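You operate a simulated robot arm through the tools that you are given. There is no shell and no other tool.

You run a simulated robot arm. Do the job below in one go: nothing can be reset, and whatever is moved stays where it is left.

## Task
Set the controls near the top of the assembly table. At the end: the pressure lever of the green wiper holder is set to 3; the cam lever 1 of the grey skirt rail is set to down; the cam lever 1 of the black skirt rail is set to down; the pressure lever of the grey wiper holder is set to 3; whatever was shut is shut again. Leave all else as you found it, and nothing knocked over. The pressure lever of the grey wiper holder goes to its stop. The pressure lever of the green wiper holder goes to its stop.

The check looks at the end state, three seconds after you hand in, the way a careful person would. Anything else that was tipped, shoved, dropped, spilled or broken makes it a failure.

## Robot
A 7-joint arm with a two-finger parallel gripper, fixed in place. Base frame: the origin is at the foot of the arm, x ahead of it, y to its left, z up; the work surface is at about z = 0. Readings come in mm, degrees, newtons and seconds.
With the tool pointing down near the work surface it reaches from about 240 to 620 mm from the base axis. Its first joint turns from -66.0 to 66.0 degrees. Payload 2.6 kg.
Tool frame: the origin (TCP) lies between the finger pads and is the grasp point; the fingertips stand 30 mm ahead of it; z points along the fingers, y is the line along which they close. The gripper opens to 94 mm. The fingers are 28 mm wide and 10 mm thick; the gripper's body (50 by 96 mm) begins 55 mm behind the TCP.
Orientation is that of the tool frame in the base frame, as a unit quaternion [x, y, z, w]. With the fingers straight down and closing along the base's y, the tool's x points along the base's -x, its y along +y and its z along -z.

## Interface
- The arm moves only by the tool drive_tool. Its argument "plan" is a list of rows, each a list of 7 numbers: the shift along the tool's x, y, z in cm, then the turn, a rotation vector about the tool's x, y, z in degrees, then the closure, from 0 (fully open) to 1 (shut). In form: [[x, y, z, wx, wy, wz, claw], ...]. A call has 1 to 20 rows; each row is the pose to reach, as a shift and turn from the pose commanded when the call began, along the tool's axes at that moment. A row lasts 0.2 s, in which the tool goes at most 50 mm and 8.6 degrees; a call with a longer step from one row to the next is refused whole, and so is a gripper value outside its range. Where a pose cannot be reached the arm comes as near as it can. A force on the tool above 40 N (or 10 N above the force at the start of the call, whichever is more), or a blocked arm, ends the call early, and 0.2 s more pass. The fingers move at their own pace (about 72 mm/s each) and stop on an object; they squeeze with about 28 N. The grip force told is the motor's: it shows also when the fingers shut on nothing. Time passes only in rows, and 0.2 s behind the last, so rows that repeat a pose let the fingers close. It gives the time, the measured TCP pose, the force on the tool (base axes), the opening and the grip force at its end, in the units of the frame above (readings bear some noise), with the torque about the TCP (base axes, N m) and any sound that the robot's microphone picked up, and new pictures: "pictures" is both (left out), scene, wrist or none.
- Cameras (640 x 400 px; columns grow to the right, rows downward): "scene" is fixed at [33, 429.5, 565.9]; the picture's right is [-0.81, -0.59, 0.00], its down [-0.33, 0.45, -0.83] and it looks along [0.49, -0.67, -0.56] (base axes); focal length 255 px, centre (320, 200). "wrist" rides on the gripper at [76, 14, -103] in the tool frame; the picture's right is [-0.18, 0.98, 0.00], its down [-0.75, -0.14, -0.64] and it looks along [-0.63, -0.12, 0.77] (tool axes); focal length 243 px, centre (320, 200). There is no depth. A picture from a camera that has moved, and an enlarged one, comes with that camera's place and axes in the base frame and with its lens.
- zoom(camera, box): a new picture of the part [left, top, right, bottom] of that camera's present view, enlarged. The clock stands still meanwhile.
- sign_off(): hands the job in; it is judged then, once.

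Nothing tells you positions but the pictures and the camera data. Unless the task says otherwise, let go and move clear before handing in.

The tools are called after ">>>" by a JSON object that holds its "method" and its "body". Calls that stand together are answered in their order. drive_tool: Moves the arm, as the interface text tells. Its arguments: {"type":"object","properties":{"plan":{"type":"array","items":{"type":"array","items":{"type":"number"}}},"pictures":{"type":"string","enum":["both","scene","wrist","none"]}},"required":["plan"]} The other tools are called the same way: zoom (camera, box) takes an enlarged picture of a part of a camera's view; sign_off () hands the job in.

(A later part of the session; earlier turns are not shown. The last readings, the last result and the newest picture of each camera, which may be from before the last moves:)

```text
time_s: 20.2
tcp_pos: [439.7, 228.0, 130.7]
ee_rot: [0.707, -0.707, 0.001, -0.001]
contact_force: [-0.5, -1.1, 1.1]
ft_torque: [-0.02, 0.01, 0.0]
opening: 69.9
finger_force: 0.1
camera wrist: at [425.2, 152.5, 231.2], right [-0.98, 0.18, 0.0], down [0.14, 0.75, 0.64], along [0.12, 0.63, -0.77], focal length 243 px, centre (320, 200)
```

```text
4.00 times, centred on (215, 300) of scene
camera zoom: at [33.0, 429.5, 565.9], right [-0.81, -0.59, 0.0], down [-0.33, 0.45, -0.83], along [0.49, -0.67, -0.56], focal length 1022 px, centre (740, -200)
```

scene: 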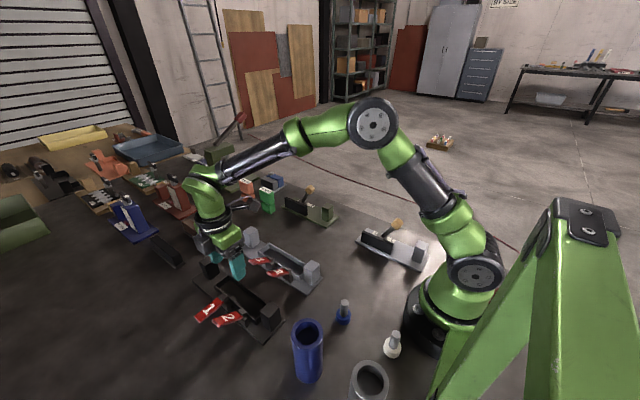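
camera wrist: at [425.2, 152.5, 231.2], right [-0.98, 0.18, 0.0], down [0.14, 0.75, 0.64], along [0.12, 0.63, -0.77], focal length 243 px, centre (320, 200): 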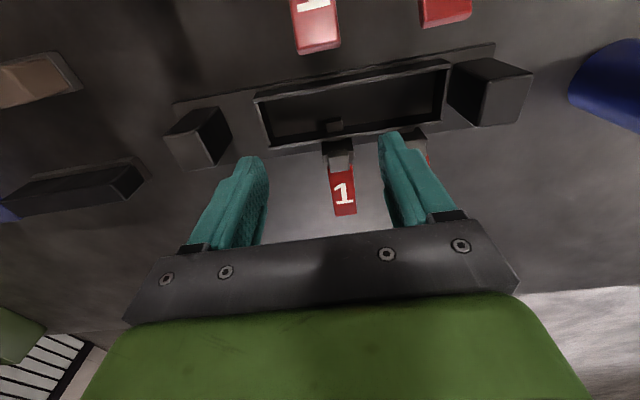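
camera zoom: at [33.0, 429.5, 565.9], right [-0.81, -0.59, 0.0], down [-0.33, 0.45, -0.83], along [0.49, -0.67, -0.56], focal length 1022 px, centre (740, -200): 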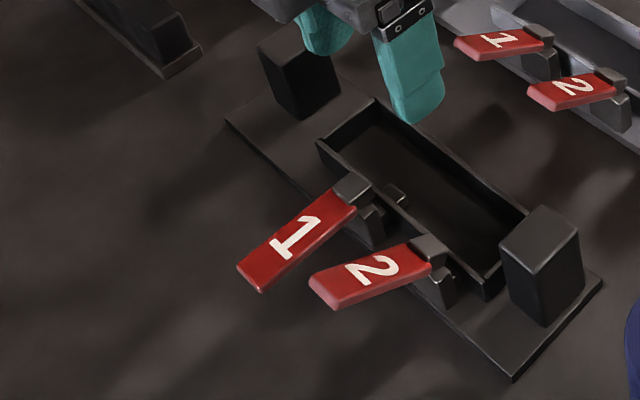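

The tray now spans x≈336–492 and y≈207–252, and the fingers sit above it at x≈400 and x≈480. I'll lower the tips to about z=15 inside the tray, clear of the cam.

>>> {"method": "drive_tool", "body": {"plan": [[-0.15, 0, 3, 0, 0, 0, 0.255], [-0.15, 0, 5, 0, 0, 0, 0.255], [-0.15, 0, 6.5, 0, 0, 0, 0.255], [-0.15, 0, 7.5, 0, 0, 0, 0.255], [-0.15, 0, 8.0, 0, 0, 0, 0.255], [-0.15, 0, 8.4, 0, 0, 0, 0.255]]}}

>>> {"method": "zoom", "body": {"camera": "scene", "box": [150, 250, 280, 350]}}

>>> {"method": "zoom", "body": {"camera": "wrist", "box": [160, 50, 480, 250]}}

```text
time_s: 21.6
tcp_pos: [439.9, 229.8, 47.0]
ee_rot: [-0.707, 0.707, -0.001, 0.0]
contact_force: [0.2, 0.1, -0.6]
ft_torque: [0.01, 0.03, 0.01]
opening: 70.1
finger_force: 0.2
camera wrist: at [424.8, 155.3, 148.1], right [-0.98, 0.19, 0.0], down [0.14, 0.75, 0.64], along [0.12, 0.63, -0.77], focal length 243 px, centre (320, 200)
```

scene: 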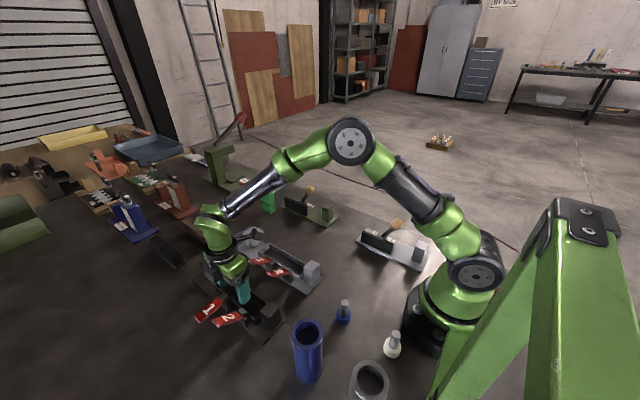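
wrist: 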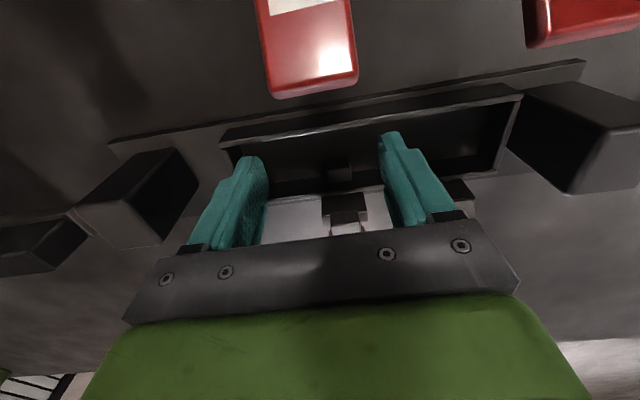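

```text
4.00 times, centred on (215, 300) of scene
camera zoom: at [33.0, 429.5, 565.9], right [-0.81, -0.59, 0.0], down [-0.33, 0.45, -0.83], along [0.49, -0.67, -0.56], focal length 1022 px, centre (740, -200)
```

zoom: 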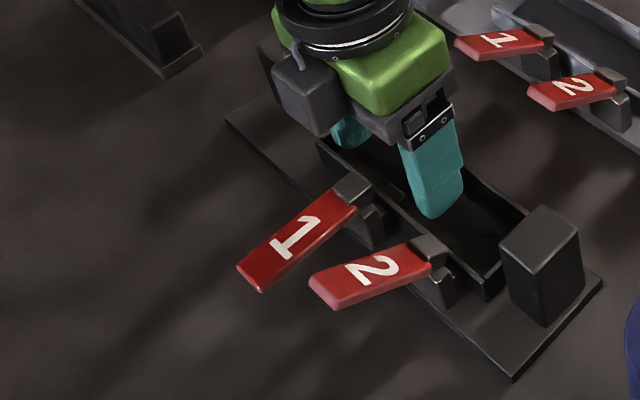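

```text
2.00 times, centred on (320, 150) of wrist
camera zoom: at [424.8, 155.3, 148.1], right [-0.98, 0.19, 0.0], down [0.14, 0.75, 0.64], along [0.12, 0.63, -0.77], focal length 485 px, centre (320, 300)
```

zoom: 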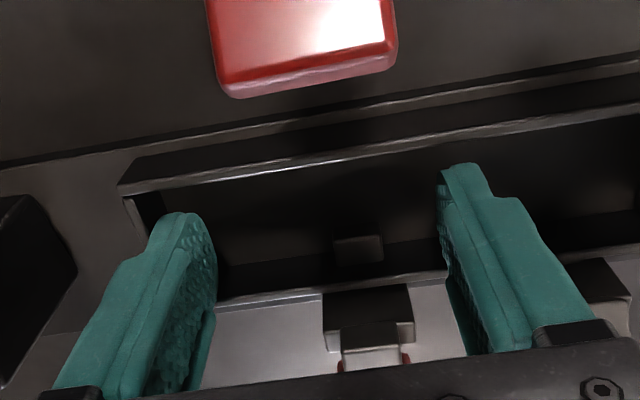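

Both fingertips are inside the tray at z≈17. I'll move slowly +y until they touch the wall and see how the rail responds.

>>> {"method": "drive_tool", "body": {"plan": [[-0.2, 0, 0.15, 0, 0, 0, 0.255], [-0.4, 0, 0.15, 0, 0, 0, 0.255], [-0.6, 0, 0.15, 0, 0, 0, 0.255], [-0.8, 0, 0.15, 0, 0, 0, 0.255], [-1.0, 0, 0.15, 0, 0, 0, 0.255]], "pictures": "none"}}

>>> {"method": "zoom", "body": {"camera": "scene", "box": [150, 250, 280, 350]}}

```text
time_s: 22.8
tcp_pos: [439.7, 240.6, 45.2]
ee_rot: [-0.707, 0.707, -0.001, 0.001]
contact_force: [0.9, -2.8, 1.7]
ft_torque: [-0.05, 0.03, -0.03]
opening: 69.8
finger_force: 0.0
```

```text
4.00 times, centred on (215, 300) of scene
camera zoom: at [33.0, 429.5, 565.9], right [-0.81, -0.59, 0.0], down [-0.33, 0.45, -0.83], along [0.49, -0.67, -0.56], focal length 1022 px, centre (740, -200)
```

zoom: 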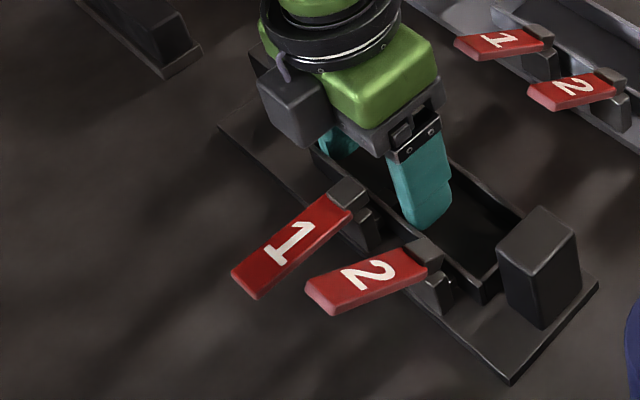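

The rail slides smoothly with about 3 N and has moved about 4 mm. I'll continue another 13 mm and compare with its original picture position.

>>> {"method": "drive_tool", "body": {"plan": [[-0.2, 0, 0, 0, 0, 0, 0.255], [-0.4, 0, 0, 0, 0, 0, 0.255], [-0.6, 0, 0, 0, 0, 0, 0.255], [-0.8, 0, 0, 0, 0, 0, 0.255], [-1.0, 0, 0, 0, 0, 0, 0.255], [-1.2, 0, 0, 0, 0, 0, 0.255], [-1.35, 0, 0, 0, 0, 0, 0.255]], "pictures": "none"}}

>>> {"method": "zoom", "body": {"camera": "scene", "box": [170, 250, 290, 350]}}

```text
time_s: 24.4
tcp_pos: [438.7, 253.9, 45.2]
ee_rot: [-0.707, 0.708, -0.001, 0.001]
contact_force: [0.2, -3.6, 0.9]
ft_torque: [-0.05, -0.01, 0.0]
opening: 69.9
finger_force: 0.0
```

```text
4.00 times, centred on (230, 300) of scene
camera zoom: at [33.0, 429.5, 565.9], right [-0.81, -0.59, 0.0], down [-0.33, 0.45, -0.83], along [0.49, -0.67, -0.56], focal length 1022 px, centre (680, -200)
```

zoom: 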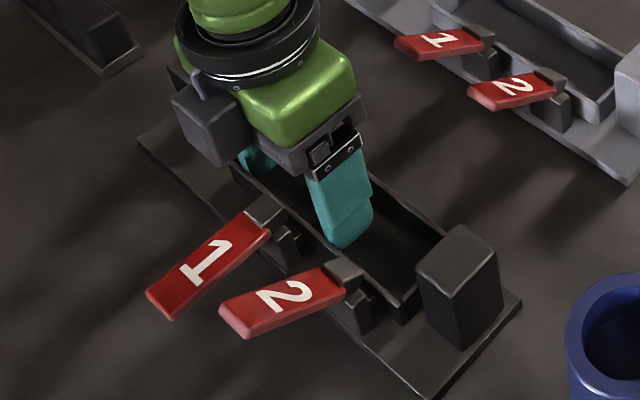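

Compared with the original picture in the same frame, about 4–5 mm remain. I'll nudge that last bit.

>>> {"method": "drive_tool", "body": {"plan": [[-0.15, 0, 0, 0, 0, 0, 0.255], [-0.3, 0, 0, 0, 0, 0, 0.255], [-0.45, 0, 0, 0, 0, 0, 0.255], [-0.45, 0, 0, 0, 0, 0, 0.255]], "pictures": "none"}}

>>> {"method": "zoom", "body": {"camera": "scene", "box": [170, 250, 290, 350]}}

```text
time_s: 25.4
tcp_pos: [439.8, 257.5, 46.3]
ee_rot: [-0.707, 0.707, -0.001, 0.001]
contact_force: [0.2, -2.2, 1.5]
ft_torque: [-0.05, 0.05, 0.07]
opening: 69.8
finger_force: 0.1
```

```text
4.00 times, centred on (230, 300) of scene
camera zoom: at [33.0, 429.5, 565.9], right [-0.81, -0.59, 0.0], down [-0.33, 0.45, -0.83], along [0.49, -0.67, -0.56], focal length 1022 px, centre (680, -200)
```

zoom: 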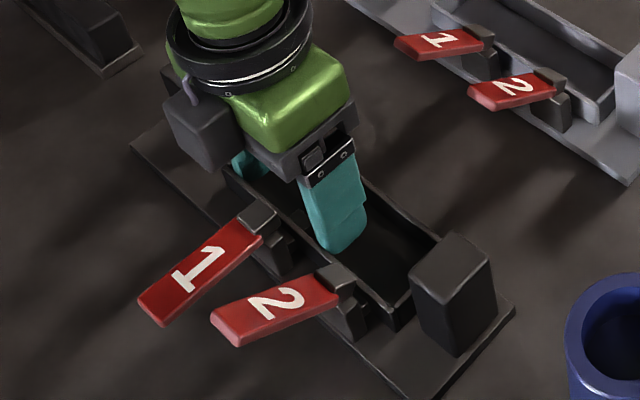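

The rail's corners now match the original picture within a pixel or two, and lever 1 is down. I'll back away from the wall, lift out, undo the yaw and move over the grey rail to measure it.

>>> {"method": "drive_tool", "body": {"plan": [[0.3, 0, 0, 0, 0, 0, 0.255], [0.4, 0, -1, 0, 0, 0, 0.255], [0.4, 0, -4, 0, 0, 0, 0.255], [0.4, 0, -8, 0, 0, 0, 0.255], [0.4, 0, -11.5, 0, 0, 8, 0.255], [2, 0.2, -12, 0, 0, 16, 0.2], [4, 0.4, -12, 0, 0, 24, 0.2], [6, 0.6, -12, 0, 0, 32, 0.2], [8, 0.8, -12, 0, 0, 40, 0.2], [10, 1.0, -12, 0, 0, 48, 0.2], [12, 1.2, -12, 0, 0, 56, 0.2], [14, 1.3, -12, 0, 0, 64, 0.2], [15, 1.3, -12, 0, 0, 72, 0.2], [15.7, 1.3, -12, 0, 0, 80, 0.2], [15.7, 1.3, -12, 0, 0, 88, 0.2], [15.7, 1.3, -12, 0, 0, 90, 0.2]]}}

>>> {"method": "zoom", "body": {"camera": "wrist", "box": [160, 0, 480, 200]}}

>>> {"method": "zoom", "body": {"camera": "scene", "box": [170, 250, 290, 350]}}

>>> {"method": "zoom", "body": {"camera": "scene", "box": [220, 210, 340, 300]}}

```text
time_s: 28.8
tcp_pos: [426.4, 100.3, 166.7]
ee_rot: [0.002, 1.0, 0.001, 0.001]
contact_force: [-0.4, 0.7, 0.1]
ft_torque: [0.0, -0.04, 0.03]
opening: 75.2
finger_force: 0.1
camera wrist: at [350.3, 116.1, 267.7], right [0.19, 0.98, 0.0], down [0.75, -0.14, 0.64], along [0.63, -0.12, -0.77], focal length 243 px, centre (320, 200)
```

scene: 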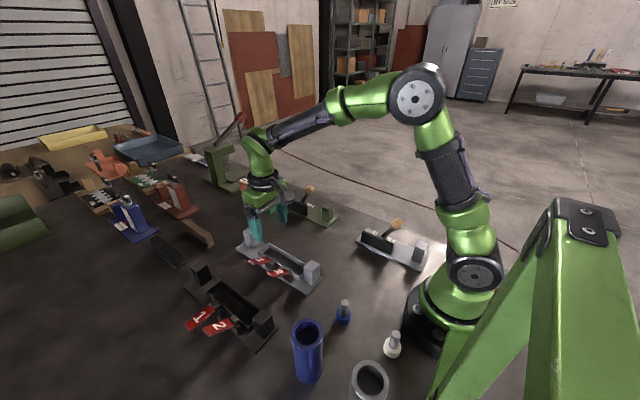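
wrist: 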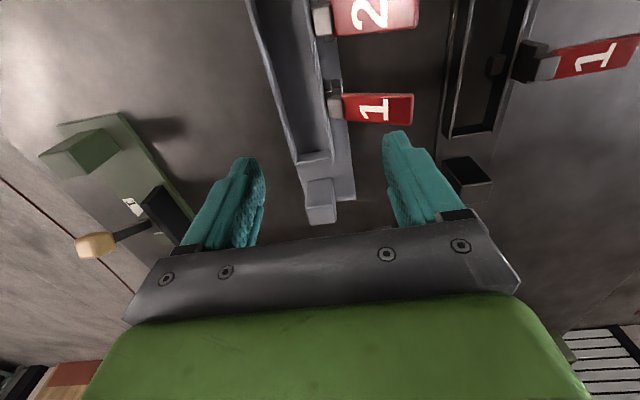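

```text
2.00 times, centred on (320, 100) of wrist
camera zoom: at [350.3, 116.1, 267.7], right [0.19, 0.98, 0.0], down [0.75, -0.14, 0.64], along [0.63, -0.12, -0.77], focal length 485 px, centre (320, 400)
```

zoom: 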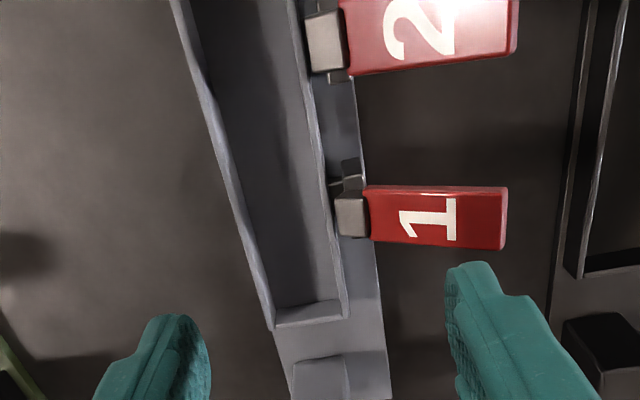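

```text
4.00 times, centred on (230, 300) of scene
camera zoom: at [33.0, 429.5, 565.9], right [-0.81, -0.59, 0.0], down [-0.33, 0.45, -0.83], along [0.49, -0.67, -0.56], focal length 1022 px, centre (680, -200)
```

zoom: 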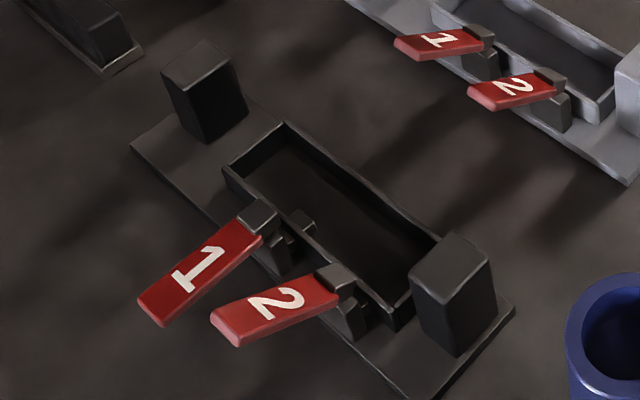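

```text
4.44 times, centred on (280, 255) of scene
camera zoom: at [33.0, 429.5, 565.9], right [-0.81, -0.59, 0.0], down [-0.33, 0.45, -0.83], along [0.49, -0.67, -0.56], focal length 1135 px, centre (498, -44)
```

zoom: 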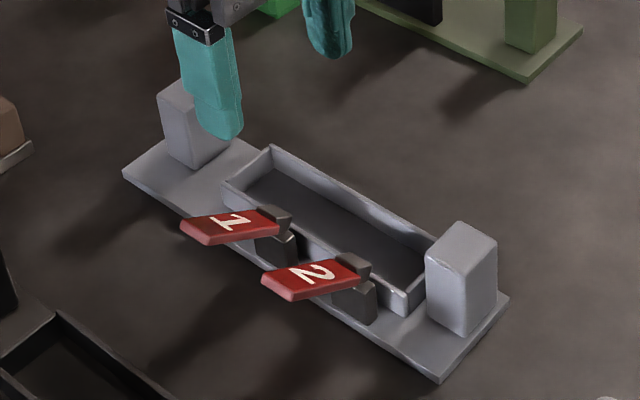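

The black rail now looks just as it did at the start, apart from lever 1 being down. For the grey rail, the lever hinge is at y≈116 and the tray's -y wall at y≈61. I'll roll the gripper about 26° so one finger hovers over that wall and the other over the raised lever close to its hinge.

>>> {"method": "drive_tool", "body": {"plan": [[0, -0.3, 1.0, -7, 0, 0, 0.197], [0, -0.7, 2.0, -14, 0, 0, 0.197], [0, -1.1, 3.0, -20, 0, 0, 0.197], [0, -1.43, 4.0, -26.3, 0, 0, 0.197], [0, -1.43, 6.0, -26.3, 0, 0, 0.197], [0, -1.43, 7.5, -26.3, 0, 0, 0.197], [0, -1.43, 8.5, -26.3, 0, 0, 0.197], [0, -1.43, 8.5, -26.3, 0, 0, 0.197]]}}

>>> {"method": "zoom", "body": {"camera": "wrist", "box": [160, 0, 480, 200]}}

>>> {"method": "zoom", "body": {"camera": "scene", "box": [220, 210, 340, 300]}}

```text
time_s: 30.6
tcp_pos: [427.2, 87.3, 81.7]
ee_rot: [0.0, 0.974, 0.228, 0.001]
contact_force: [-0.5, 0.4, 0.0]
ft_torque: [0.0, -0.02, 0.0]
opening: 75.0
finger_force: 0.1
camera wrist: at [350.2, 56.1, 177.1], right [0.18, 0.88, 0.44], down [0.75, -0.41, 0.51], along [0.63, 0.23, -0.74], focal length 243 px, centre (320, 200)
```

scene: 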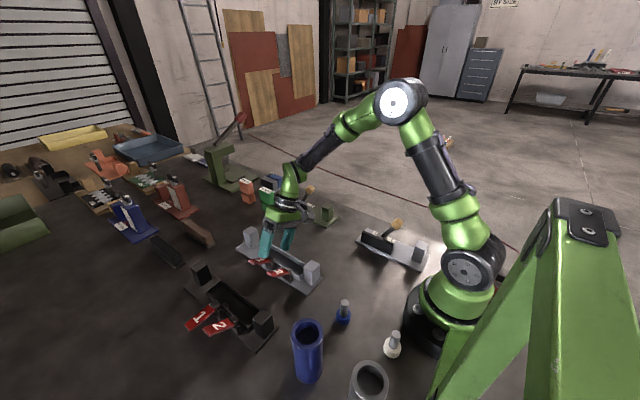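
wrist: 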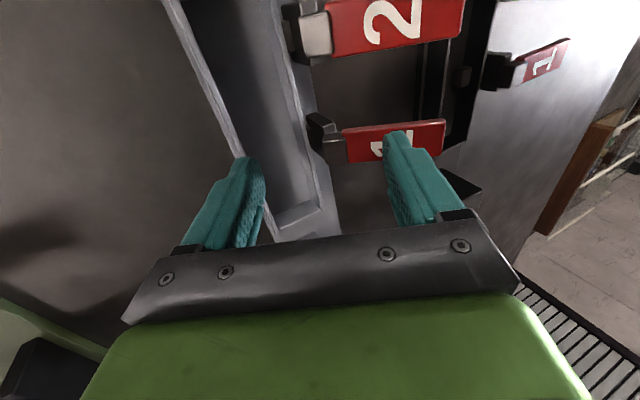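

```text
2.00 times, centred on (320, 100) of wrist
camera zoom: at [350.2, 56.1, 177.1], right [0.18, 0.88, 0.44], down [0.75, -0.41, 0.51], along [0.63, 0.23, -0.74], focal length 485 px, centre (320, 400)
```

zoom: 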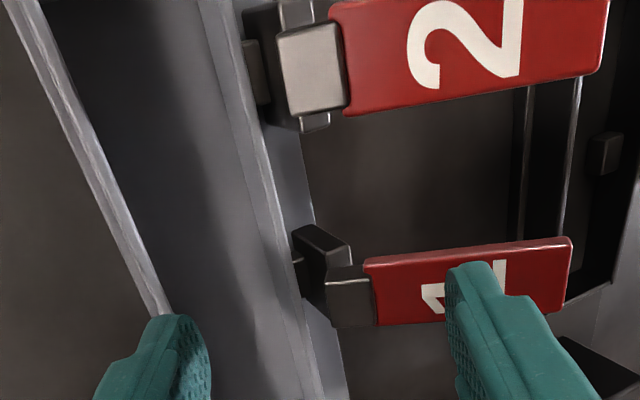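

```text
4.44 times, centred on (280, 255) of scene
camera zoom: at [33.0, 429.5, 565.9], right [-0.81, -0.59, 0.0], down [-0.33, 0.45, -0.83], along [0.49, -0.67, -0.56], focal length 1135 px, centre (498, -44)
```

zoom: 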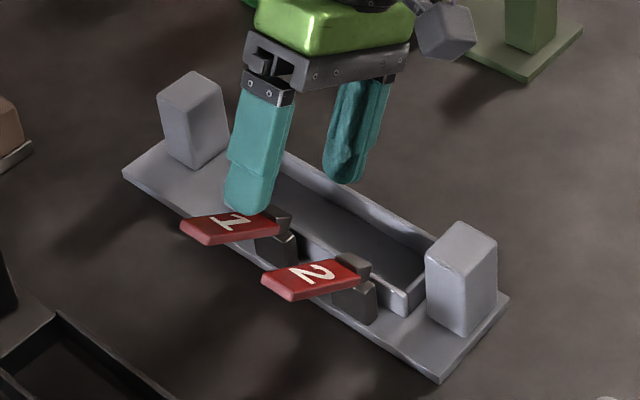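

Finger B is right above the tray wall and finger A is above the lever near its hinge. I'll lower gently until the holding finger touches.

>>> {"method": "drive_tool", "body": {"plan": [[0, -0.2, 0.23, 0, 0, 0, 0.197], [0, -0.35, 0.5, 0, 0, 0, 0.197], [0, -0.4, 0.59, 0, 0, 0, 0.197], [0, -0.445, 0.68, 0, 0, 0, 0.197]], "pictures": "none"}}

>>> {"method": "zoom", "body": {"camera": "wrist", "box": [160, 0, 480, 200]}}

>>> {"method": "zoom", "body": {"camera": "scene", "box": [220, 210, 340, 300]}}

```text
time_s: 31.6
tcp_pos: [427.9, 85.6, 74.1]
ee_rot: [0.003, 0.974, 0.228, 0.002]
contact_force: [-8.7, -7.5, 27.1]
ft_torque: [-1.15, 0.8, -0.15]
opening: 72.4
finger_force: 0.0
```

```text
2.00 times, centred on (320, 100) of wrist
camera zoom: at [351.0, 54.0, 170.5], right [0.19, 0.88, 0.44], down [0.75, -0.41, 0.52], along [0.63, 0.23, -0.74], focal length 485 px, centre (320, 400)
```

zoom: 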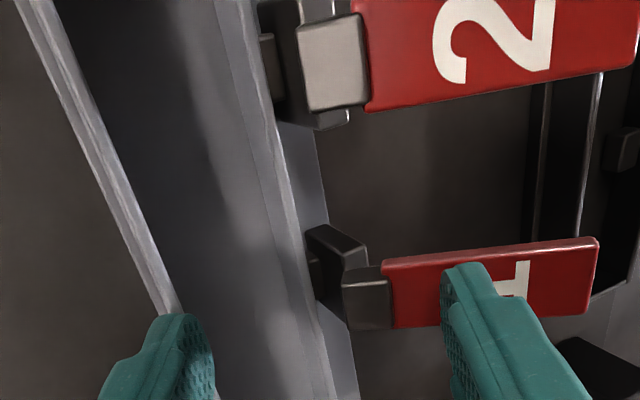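

```text
4.44 times, centred on (280, 255) of scene
camera zoom: at [32.8, 429.5, 565.9], right [-0.81, -0.59, 0.0], down [-0.33, 0.45, -0.83], along [0.49, -0.67, -0.56], focal length 1135 px, centre (498, -44)
```

zoom: 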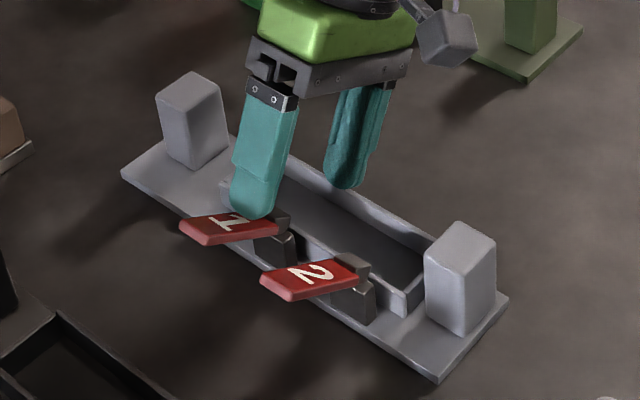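

The holding finger presses on the wall with about 27 N and the rail hasn't moved. I'll ease it slightly and start rolling so finger A rotates the lever down.

>>> {"method": "drive_tool", "body": {"plan": [[0, 0.044, -0.09, 0, 0, 0, 0.197], [0, 0.095, -0.016, 1, 0, 0, 0.197], [0, 0.146, 0.058, 2, 0, 0, 0.197], [0, 0.195, 0.134, 3, 0, 0, 0.197], [0, 0.243, 0.21, 4, 0, 0, 0.197], [0, 0.289, 0.288, 5, 0, 0, 0.197], [0, 0.334, 0.365, 6, 0, 0, 0.197]], "pictures": "none"}}

>>> {"method": "zoom", "body": {"camera": "wrist", "box": [160, 0, 480, 200]}}

>>> {"method": "zoom", "body": {"camera": "scene", "box": [220, 210, 340, 300]}}

```text
time_s: 33.2
tcp_pos: [427.4, 90.9, 72.0]
ee_rot: [0.001, 0.984, 0.177, 0.002]
contact_force: [7.8, -2.0, 16.4]
ft_torque: [0.03, -0.09, -0.03]
opening: 75.1
finger_force: 0.0
```

```text
2.00 times, centred on (320, 100) of wrist
camera zoom: at [350.7, 69.6, 170.9], right [0.18, 0.92, 0.34], down [0.75, -0.36, 0.56], along [0.63, 0.16, -0.76], focal length 485 px, centre (320, 400)
```

zoom: 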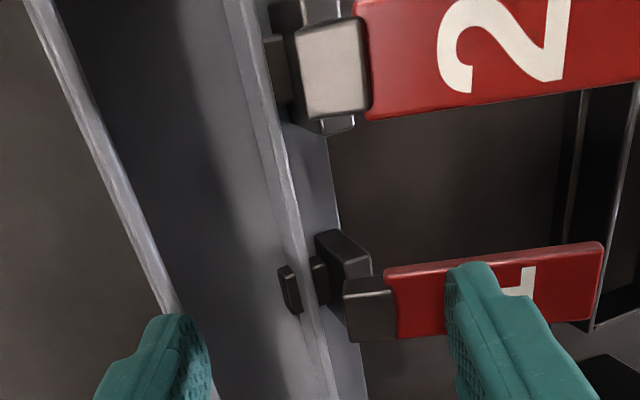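

```text
4.44 times, centred on (280, 255) of scene
camera zoom: at [32.9, 429.5, 565.9], right [-0.81, -0.59, 0.0], down [-0.33, 0.45, -0.83], along [0.49, -0.67, -0.56], focal length 1135 px, centre (498, -44)
```

zoom: 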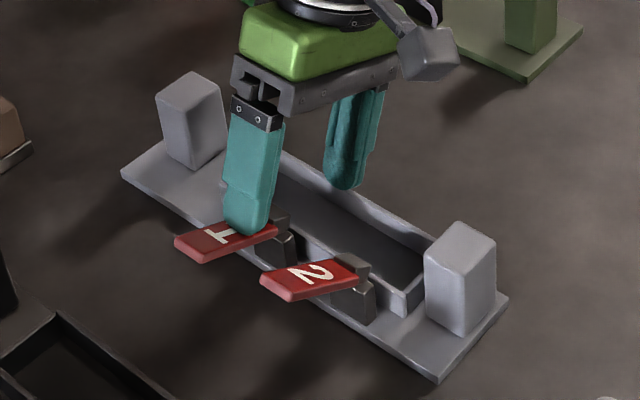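

The lever is rotating down with the rail still in place. Finger A carries about 7 N and finger B about 9 N. I'll continue rolling.

>>> {"method": "drive_tool", "body": {"plan": [[0, 0.051, 0.074, 1, 0, 0, 0.197], [0, 0.102, 0.148, 2, 0, 0, 0.197], [0, 0.15, 0.224, 3, 0, 0, 0.197], [0, 0.199, 0.3, 4, 0, 0, 0.197], [0, 0.245, 0.378, 5, 0, 0, 0.197], [0, 0.29, 0.455, 6, 0, 0, 0.197]], "pictures": "none"}}

>>> {"method": "zoom", "body": {"camera": "wrist", "box": [160, 0, 480, 200]}}

>>> {"method": "zoom", "body": {"camera": "scene", "box": [220, 210, 340, 300]}}

```text
time_s: 34.6
tcp_pos: [426.8, 95.0, 68.2]
ee_rot: [0.001, 0.992, 0.124, 0.002]
contact_force: [3.9, -0.3, 20.2]
ft_torque: [0.07, 0.06, -0.01]
opening: 75.7
finger_force: 0.5
```

```text
2.00 times, centred on (320, 100) of wrist
camera zoom: at [350.1, 84.8, 169.0], right [0.19, 0.95, 0.24], down [0.75, -0.3, 0.59], along [0.63, 0.07, -0.77], focal length 485 px, centre (320, 400)
```

zoom: 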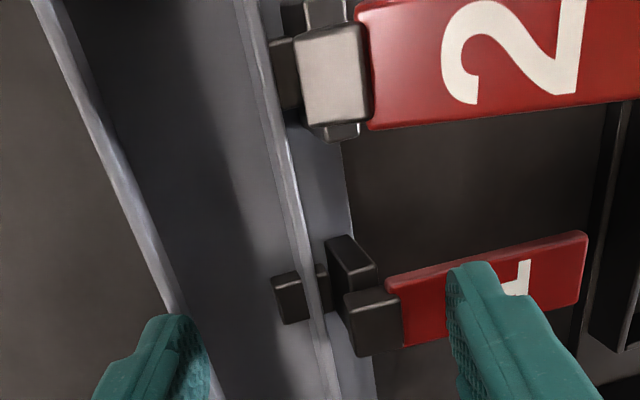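

```text
4.44 times, centred on (280, 255) of scene
camera zoom: at [32.9, 429.5, 565.9], right [-0.81, -0.59, 0.0], down [-0.33, 0.45, -0.83], along [0.49, -0.67, -0.56], focal length 1135 px, centre (498, -44)
```

zoom: 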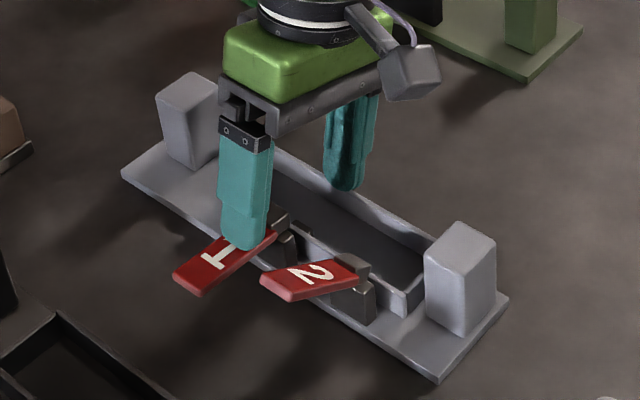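

Nearly there: finger A is about 2 mm above the expected stop height. I'll roll a little more until the lever is firmly on its stop.

>>> {"method": "drive_tool", "body": {"plan": [[0, 0.051, 0.074, 1, 0, 0, 0.197], [0, 0.102, 0.148, 2, 0, 0, 0.197], [0, 0.126, 0.186, 2.5, 0, 0, 0.197]], "pictures": "none"}}

>>> {"method": "zoom", "body": {"camera": "wrist", "box": [160, 0, 480, 200]}}

>>> {"method": "zoom", "body": {"camera": "scene", "box": [220, 210, 340, 300]}}

```text
time_s: 35.4
tcp_pos: [426.7, 97.0, 68.7]
ee_rot: [0.001, 0.995, 0.105, 0.0]
contact_force: [-8.7, -3.6, 38.0]
ft_torque: [0.95, 0.23, 0.2]
opening: 75.4
finger_force: 0.3
```

```text
2.00 times, centred on (320, 100) of wrist
camera zoom: at [350.2, 91.2, 169.0], right [0.19, 0.96, 0.2], down [0.75, -0.27, 0.6], along [0.63, 0.04, -0.77], focal length 485 px, centre (320, 400)
```

zoom: 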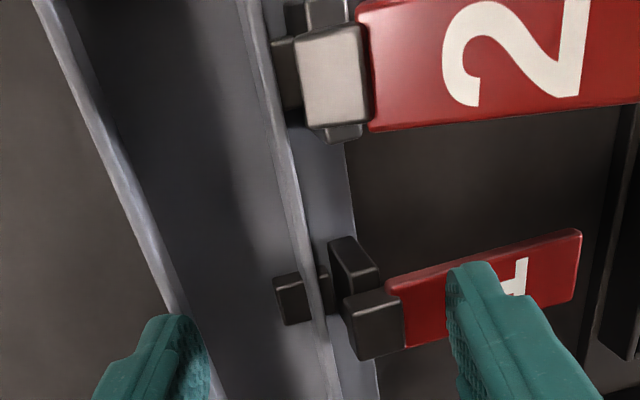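

```text
4.44 times, centred on (280, 255) of scene
camera zoom: at [32.8, 429.5, 566.0], right [-0.81, -0.59, 0.0], down [-0.33, 0.45, -0.83], along [0.49, -0.67, -0.56], focal length 1135 px, centre (498, -44)
```

zoom: 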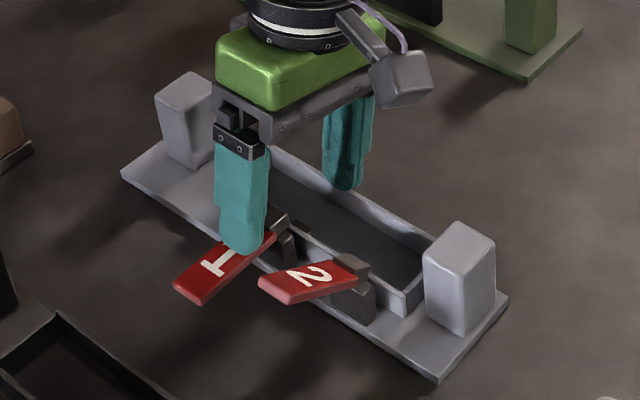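

The lever is on its stop, carrying about 29 N with no further motion, and the rail hasn't moved. I'll lift off and unroll, then confirm.

>>> {"method": "drive_tool", "body": {"plan": [[0, 0.06, -0.3, 0, 0, 0, 0.197], [0, 0.21, -1.0, 0, 0, 0, 0.197], [0, 0.6, -3.0, 0, 0, 0, 0.197], [0, 1.2, -6.0, 4, 0, 0, 0.2], [0, 1.6, -8.5, 8, 0, 0, 0.4], [0, 1.6, -12.0, 12, 0, 0, 0.6], [0, 1.6, -15.0, 12, 0, 0, 0.6]]}}

>>> {"method": "zoom", "body": {"camera": "scene", "box": [220, 210, 340, 300]}}

>>> {"method": "zoom", "body": {"camera": "wrist", "box": [0, 0, 320, 200]}}

```text
time_s: 37.0
tcp_pos: [425.5, 81.1, 215.5]
ee_rot: [0.001, 1.0, -0.002, 0.0]
contact_force: [-0.1, -0.6, 1.4]
ft_torque: [0.0, -0.01, -0.01]
opening: 37.6
finger_force: 0.1
camera wrist: at [349.4, 96.9, 316.0], right [0.19, 0.98, 0.0], down [0.75, -0.14, 0.64], along [0.63, -0.12, -0.77], focal length 243 px, centre (320, 200)
```

scene: 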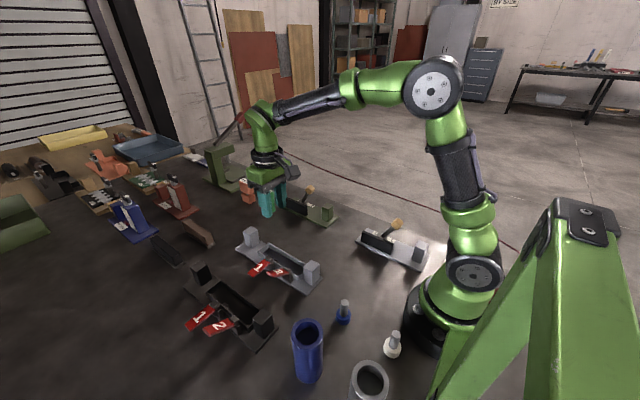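
wrist: 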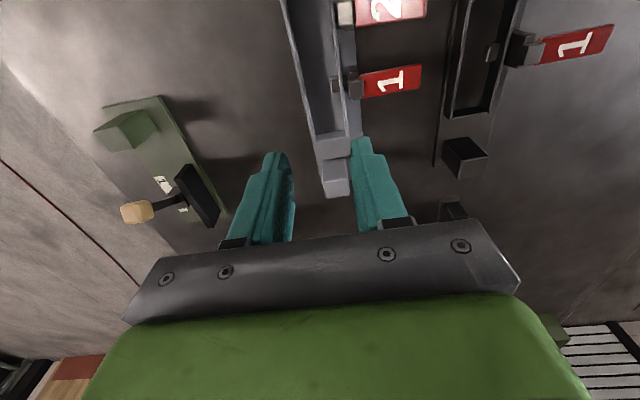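

```text
4.44 times, centred on (280, 255) of scene
camera zoom: at [32.9, 429.5, 565.9], right [-0.81, -0.59, 0.0], down [-0.33, 0.45, -0.83], along [0.49, -0.67, -0.56], focal length 1135 px, centre (498, -44)
```

zoom: 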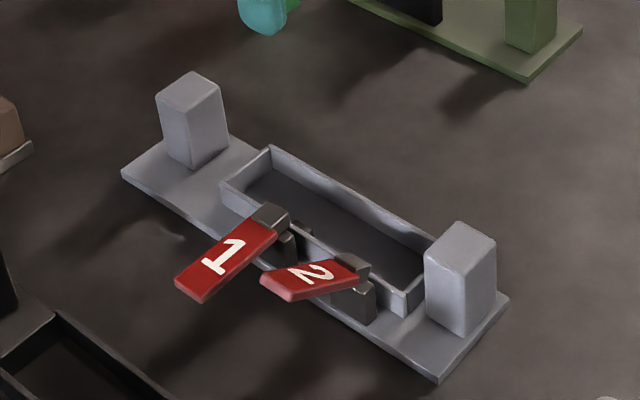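

```text
2.00 times, centred on (160, 100) of wrist
camera zoom: at [349.4, 96.9, 316.0], right [0.19, 0.98, 0.0], down [0.75, -0.14, 0.64], along [0.63, -0.12, -0.77], focal length 485 px, centre (640, 400)
```

zoom: 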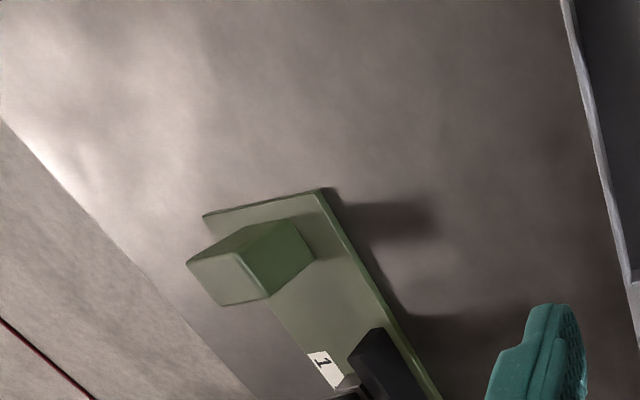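

Grey lever 1 is down and its rail is exactly where it was. Next I'll move over to the green wiper holder with the gripper open and look at the lever closely.

>>> {"method": "drive_tool", "body": {"plan": [[0, -4, -0.5, 0, 0, 0, 0.4], [0, -8, -1, 0, 0, 0, 0.2], [0, -12, -1.5, 0, 0, 0, 0], [0, -16, -1.5, 0, 0, 0, 0], [0, -20, -1.5, 0, 0, 0, 0], [-0.5, -23.1, -1.5, 0, 0, 0, 0], [-0.5, -23.1, -1.5, 0, 0, 0, 0]]}}

>>> {"method": "zoom", "body": {"camera": "wrist", "box": [220, 60, 420, 230]}}

>>> {"method": "zoom", "body": {"camera": "scene", "box": [270, 170, 350, 230]}}

```text
time_s: 38.6
tcp_pos: [431.4, -149.1, 233.1]
ee_rot: [0.001, 1.0, -0.002, 0.001]
contact_force: [0.1, 0.5, 0.5]
ft_torque: [-0.01, 0.0, 0.01]
opening: 94.1
finger_force: 0.1
camera wrist: at [354.1, -133.3, 332.2], right [0.19, 0.98, 0.0], down [0.75, -0.14, 0.64], along [0.63, -0.12, -0.77], focal length 243 px, centre (320, 200)
```

scene: 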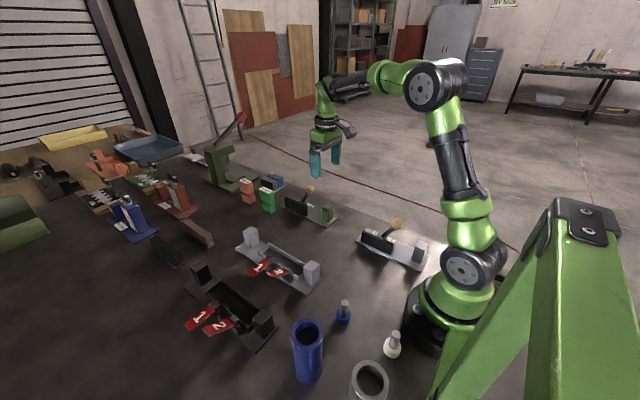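
wrist: 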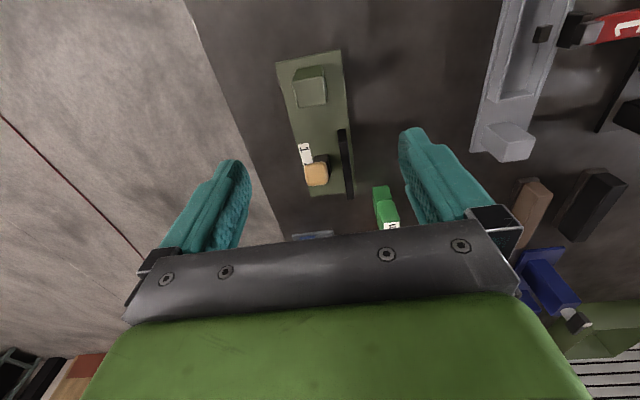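

```text
2.35 times, centred on (320, 145) of wrist
camera zoom: at [354.1, -133.3, 332.2], right [0.19, 0.98, 0.0], down [0.75, -0.14, 0.64], along [0.63, -0.12, -0.77], focal length 571 px, centre (320, 329)
```

zoom: 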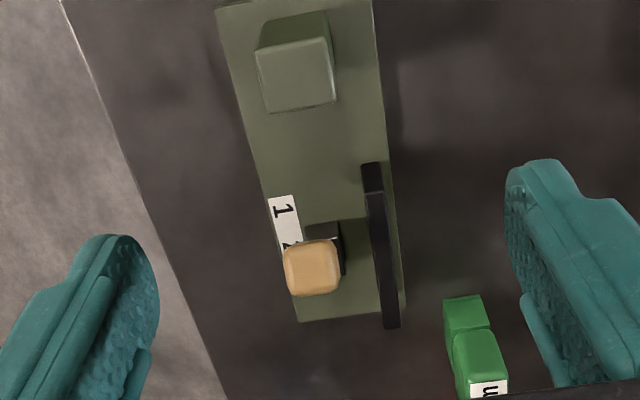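

```text
6.67 times, centred on (310, 200) of scene
camera zoom: at [33.0, 429.5, 565.9], right [-0.81, -0.59, 0.0], down [-0.33, 0.45, -0.83], along [0.49, -0.67, -0.56], focal length 1702 px, centre (387, 200)
```

zoom: 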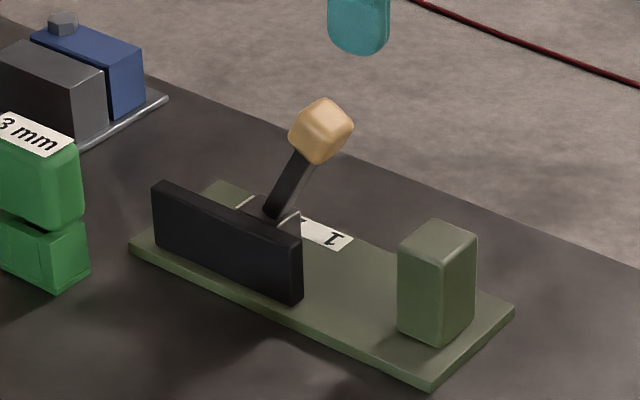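

The green knob is at about (507.5, -167, 96) on a lever pivoting near (548, 25), leaning toward "1". To reach "3" the knob must swing to about x≈588. I'll bring closed fingers behind the knob, on its -x side.

>>> {"method": "drive_tool", "body": {"plan": [[-1.2, -0.6, 0, 0, 0, 0, 0.5], [-2.4, -1.2, 0, 0, 0, 0, 1], [-3.36, -1.8, 0, 0, 0, 0, 1], [-3.36, -1.8, 3, 0, 0, 0, 1], [-3.36, -1.8, 6, 0, 0, 0, 1], [-3.36, -1.8, 9, 0, 0, 0, 1], [-3.36, -1.8, 11, 0, 0, 0, 1], [-3.36, -1.8, 12.1, 0, 0, 0, 1], [-3.36, -1.8, 12.1, 0, 0, 0, 1]]}}

>>> {"method": "zoom", "body": {"camera": "wrist", "box": [220, 60, 420, 230]}}

>>> {"method": "zoom", "body": {"camera": "scene", "box": [270, 170, 350, 230]}}

```text
time_s: 40.6
tcp_pos: [463.9, -168.8, 111.0]
ee_rot: [0.001, 1.0, -0.002, 0.001]
contact_force: [-0.3, 0.3, -0.6]
ft_torque: [0.02, -0.03, -0.01]
opening: 0.3
finger_force: 27.6
camera wrist: at [387.3, -153.1, 211.9], right [0.19, 0.98, 0.0], down [0.75, -0.14, 0.64], along [0.63, -0.12, -0.77], focal length 243 px, centre (320, 200)
```

scene: 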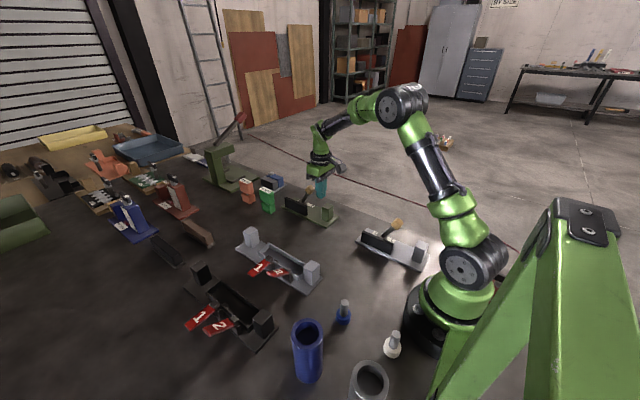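
wrist: 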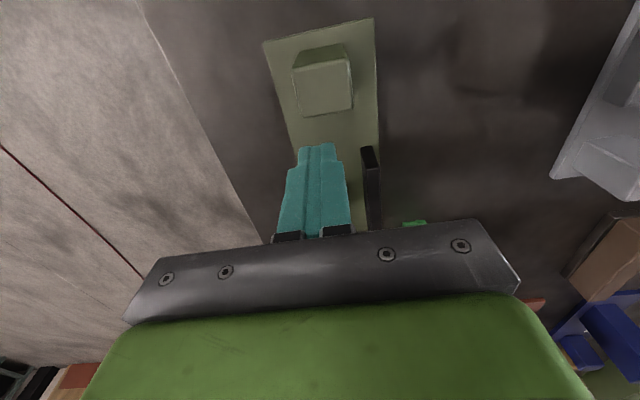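

```text
2.35 times, centred on (320, 145) of wrist
camera zoom: at [387.3, -153.1, 211.9], right [0.19, 0.98, 0.0], down [0.75, -0.14, 0.64], along [0.63, -0.12, -0.77], focal length 571 px, centre (320, 329)
```

zoom: 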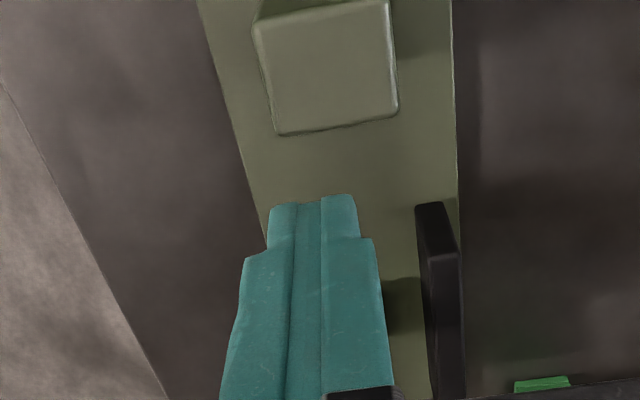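

```text
6.67 times, centred on (310, 200) of scene
camera zoom: at [33.0, 429.5, 565.9], right [-0.81, -0.59, 0.0], down [-0.33, 0.45, -0.83], along [0.49, -0.67, -0.56], focal length 1702 px, centre (387, 200)
```

zoom: 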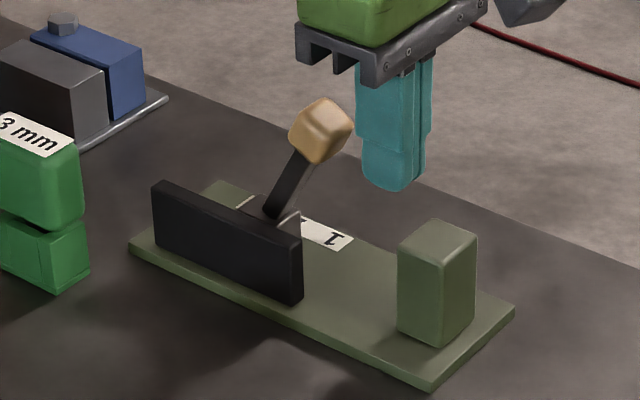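

The closed fingers are right behind the knob. I'll push slowly in +x and watch both the lever and the holder.

>>> {"method": "drive_tool", "body": {"plan": [[-0.5, 0.1, 0, 0, 0, 0, 1], [-1.0, 0.15, 0, 0, 0, 0, 1], [-1.3, 0.15, 0, 0, 0, 0, 1], [-1.6, 0.15, 0, 0, 0, 0, 1], [-1.9, 0.15, 0, 0, 0, 0, 1], [-2.2, 0.15, 0, 0, 0, 0, 1], [-2.5, 0.15, 0, 0, 0, 0, 1]], "pictures": "none"}}

>>> {"method": "zoom", "body": {"camera": "scene", "box": [270, 170, 350, 230]}}

```text
time_s: 42.2
tcp_pos: [490.4, -167.2, 109.4]
ee_rot: [0.001, 1.0, -0.002, 0.001]
contact_force: [-1.2, 0.8, 0.3]
ft_torque: [-0.03, -0.01, 0.0]
opening: 0.2
finger_force: 28.1
```

```text
6.67 times, centred on (310, 200) of scene
camera zoom: at [33.0, 429.5, 565.9], right [-0.81, -0.59, 0.0], down [-0.33, 0.45, -0.83], along [0.49, -0.67, -0.56], focal length 1702 px, centre (387, 200)
```

zoom: 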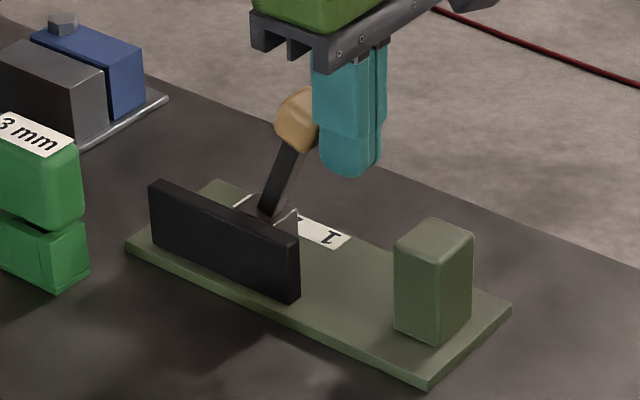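

The lever is moving with about 1 N, and the holder crept only about 2 mm, which I can restore later. I'll keep pushing over the centre. After that I can press down on the knob, which seats it at the stop without dragging the base.

>>> {"method": "drive_tool", "body": {"plan": [[-0.3, 0, 0, 0, 0, 0, 1], [-0.6, 0, 0, 0, 0, 0, 1], [-0.9, 0, 0, 0, 0, 0, 1], [-1.2, 0, 0, 0, 0, 0, 1], [-1.5, 0, 0, 0, 0, 0, 1], [-1.8, 0, 0, 0, 0, 0, 1]], "pictures": "none"}}

>>> {"method": "zoom", "body": {"camera": "scene", "box": [270, 170, 350, 230]}}

```text
time_s: 43.6
tcp_pos: [510.8, -167.1, 114.5]
ee_rot: [0.001, 1.0, -0.002, 0.004]
contact_force: [-9.4, 4.2, 31.3]
ft_torque: [0.06, -0.44, 0.07]
opening: 0.1
finger_force: 28.1
```

```text
6.67 times, centred on (310, 200) of scene
camera zoom: at [32.7, 429.6, 565.9], right [-0.81, -0.59, 0.0], down [-0.33, 0.45, -0.83], along [0.49, -0.67, -0.56], focal length 1702 px, centre (387, 200)
```

zoom: 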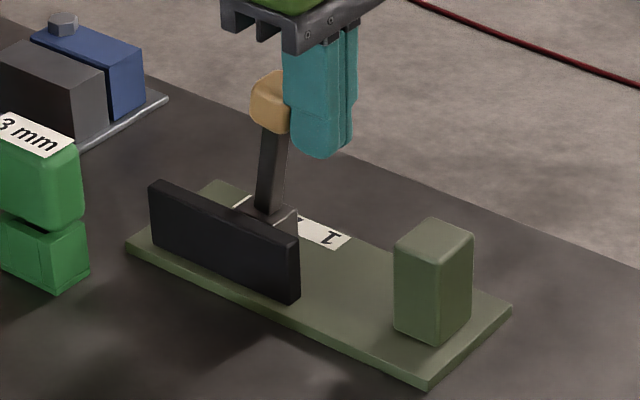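

The knob reached about vertical and its rising arc is pushing up on the fingers at about 31 N. The holder stayed still. I'll relieve that by raising the tool a few mm and then continue past the centre.

>>> {"method": "drive_tool", "body": {"plan": [[0, 0, -0.3, 0, 0, 0, 1], [-0.2, 0, -0.35, 0, 0, 0, 1], [-0.5, 0, -0.35, 0, 0, 0, 1], [-0.8, 0, -0.35, 0, 0, 0, 1], [-1.1, 0, -0.35, 0, 0, 0, 1], [-1.4, 0, -0.35, 0, 0, 0, 1]], "pictures": "none"}}

>>> {"method": "zoom", "body": {"camera": "scene", "box": [270, 170, 350, 230]}}

```text
time_s: 45.0
tcp_pos: [524.0, -167.8, 117.5]
ee_rot: [0.001, 1.0, -0.003, 0.004]
contact_force: [-4.1, -1.3, 28.9]
ft_torque: [0.03, -0.39, -0.02]
opening: 0.1
finger_force: 28.1
```

```text
6.67 times, centred on (310, 200) of scene
camera zoom: at [32.8, 429.6, 565.9], right [-0.81, -0.59, 0.0], down [-0.33, 0.45, -0.83], along [0.49, -0.67, -0.56], focal length 1702 px, centre (387, 200)
```

zoom: 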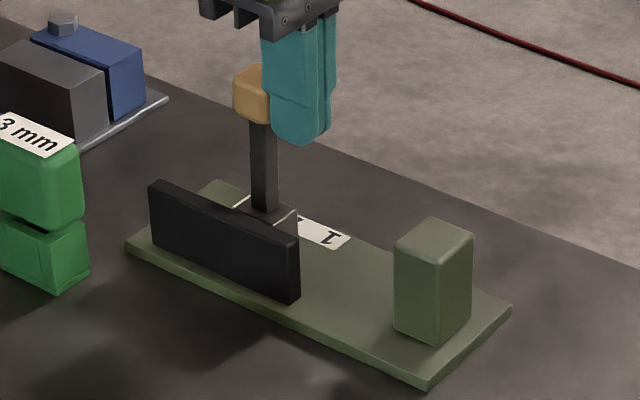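

The lever is vertical now. The finger's shoulder is resting on the knob, which helps hold the holder down. I'll keep going in +x toward "3".

>>> {"method": "drive_tool", "body": {"plan": [[-0.1, 0, -0.1, 0, 0, 0, 1], [-0.4, 0, -0.1, 0, 0, 0, 1], [-0.7, 0, -0.1, 0, 0, 0, 1], [-1.0, 0, -0.1, 0, 0, 0, 1], [-1.3, 0, -0.1, 0, 0, 0, 1], [-1.6, 0, -0.1, 0, 0, 0, 1]], "pictures": "none"}}

>>> {"method": "zoom", "body": {"camera": "scene", "box": [270, 170, 350, 230]}}

```text
time_s: 46.4
tcp_pos: [537.3, -166.6, 115.2]
ee_rot: [0.001, 1.0, -0.001, 0.0]
contact_force: [-1.4, -0.1, 0.1]
ft_torque: [0.04, 0.05, 0.01]
opening: 0.0
finger_force: 27.7
```

```text
6.67 times, centred on (310, 200) of scene
camera zoom: at [33.0, 429.5, 565.9], right [-0.81, -0.59, 0.0], down [-0.33, 0.45, -0.83], along [0.49, -0.67, -0.56], focal length 1702 px, centre (387, 200)
```

zoom: 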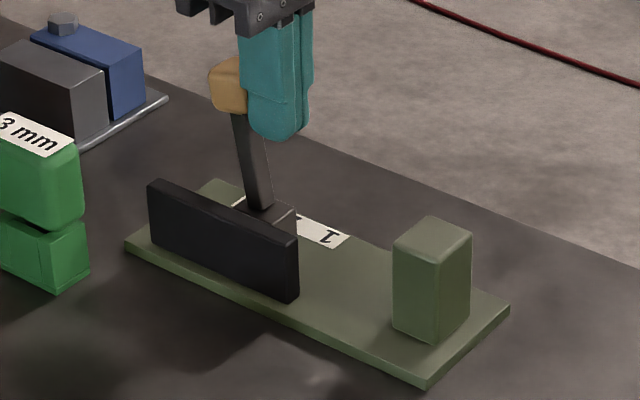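

The lever is past centre and leaning toward "3", with only about 1.4 N. I'll continue pushing.

>>> {"method": "drive_tool", "body": {"plan": [[-0.3, 0, 0.05, 0, 0, 0, 1], [-0.6, 0, 0.1, 0, 0, 0, 1], [-0.9, 0, 0.15, 0, 0, 0, 1], [-1.2, 0, 0.2, 0, 0, 0, 1], [-1.5, 0, 0.25, 0, 0, 0, 1]], "pictures": "none"}}

>>> {"method": "zoom", "body": {"camera": "scene", "box": [270, 170, 350, 230]}}

```text
time_s: 47.6
tcp_pos: [553.0, -166.0, 112.3]
ee_rot: [0.0, 1.0, 0.0, 0.001]
contact_force: [-0.3, -0.2, -0.7]
ft_torque: [0.02, 0.0, -0.01]
opening: 0.0
finger_force: 28.7
```

```text
6.67 times, centred on (310, 200) of scene
camera zoom: at [33.0, 429.5, 565.9], right [-0.81, -0.59, 0.0], down [-0.33, 0.45, -0.83], along [0.49, -0.67, -0.56], focal length 1702 px, centre (387, 200)
```

zoom: 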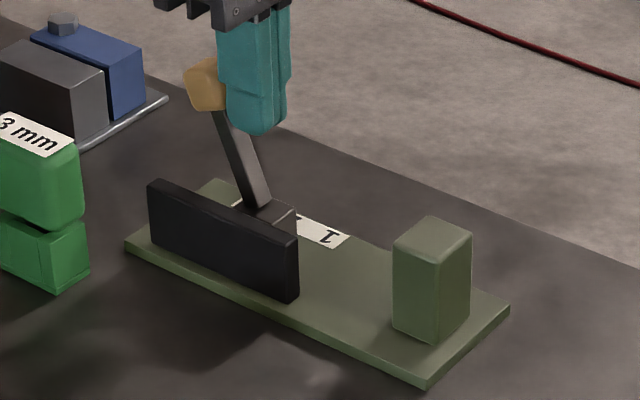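

The force is near zero, so the lever may have snapped ahead toward "3". I'll advance in small steps until the stop is felt.

>>> {"method": "drive_tool", "body": {"plan": [[-0.15, 0, 0.05, 0, 0, 0, 1], [-0.3, 0, 0.1, 0, 0, 0, 1], [-0.45, 0, 0.1, 0, 0, 0, 1], [-0.6, 0, 0.1, 0, 0, 0, 1]], "pictures": "none"}}

>>> {"method": "zoom", "body": {"camera": "scene", "box": [270, 170, 350, 230]}}

```text
time_s: 48.6
tcp_pos: [558.7, -166.8, 112.5]
ee_rot: [0.001, 1.0, -0.002, 0.001]
contact_force: [-0.9, -0.5, 0.5]
ft_torque: [-0.01, -0.01, -0.01]
opening: 0.0
finger_force: 27.7
```

```text
6.67 times, centred on (310, 200) of scene
camera zoom: at [33.0, 429.5, 565.9], right [-0.81, -0.59, 0.0], down [-0.33, 0.45, -0.83], along [0.49, -0.67, -0.56], focal length 1702 px, centre (387, 200)
```

zoom: 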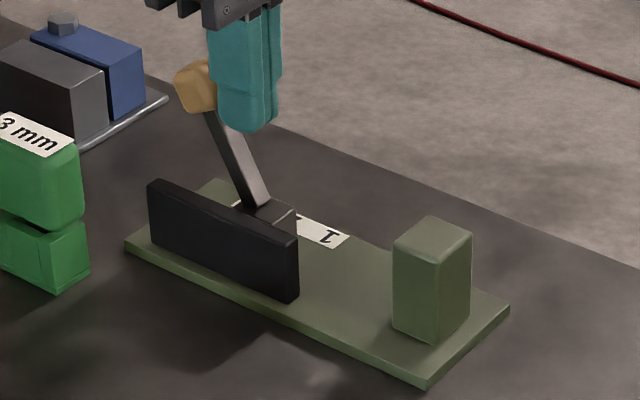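

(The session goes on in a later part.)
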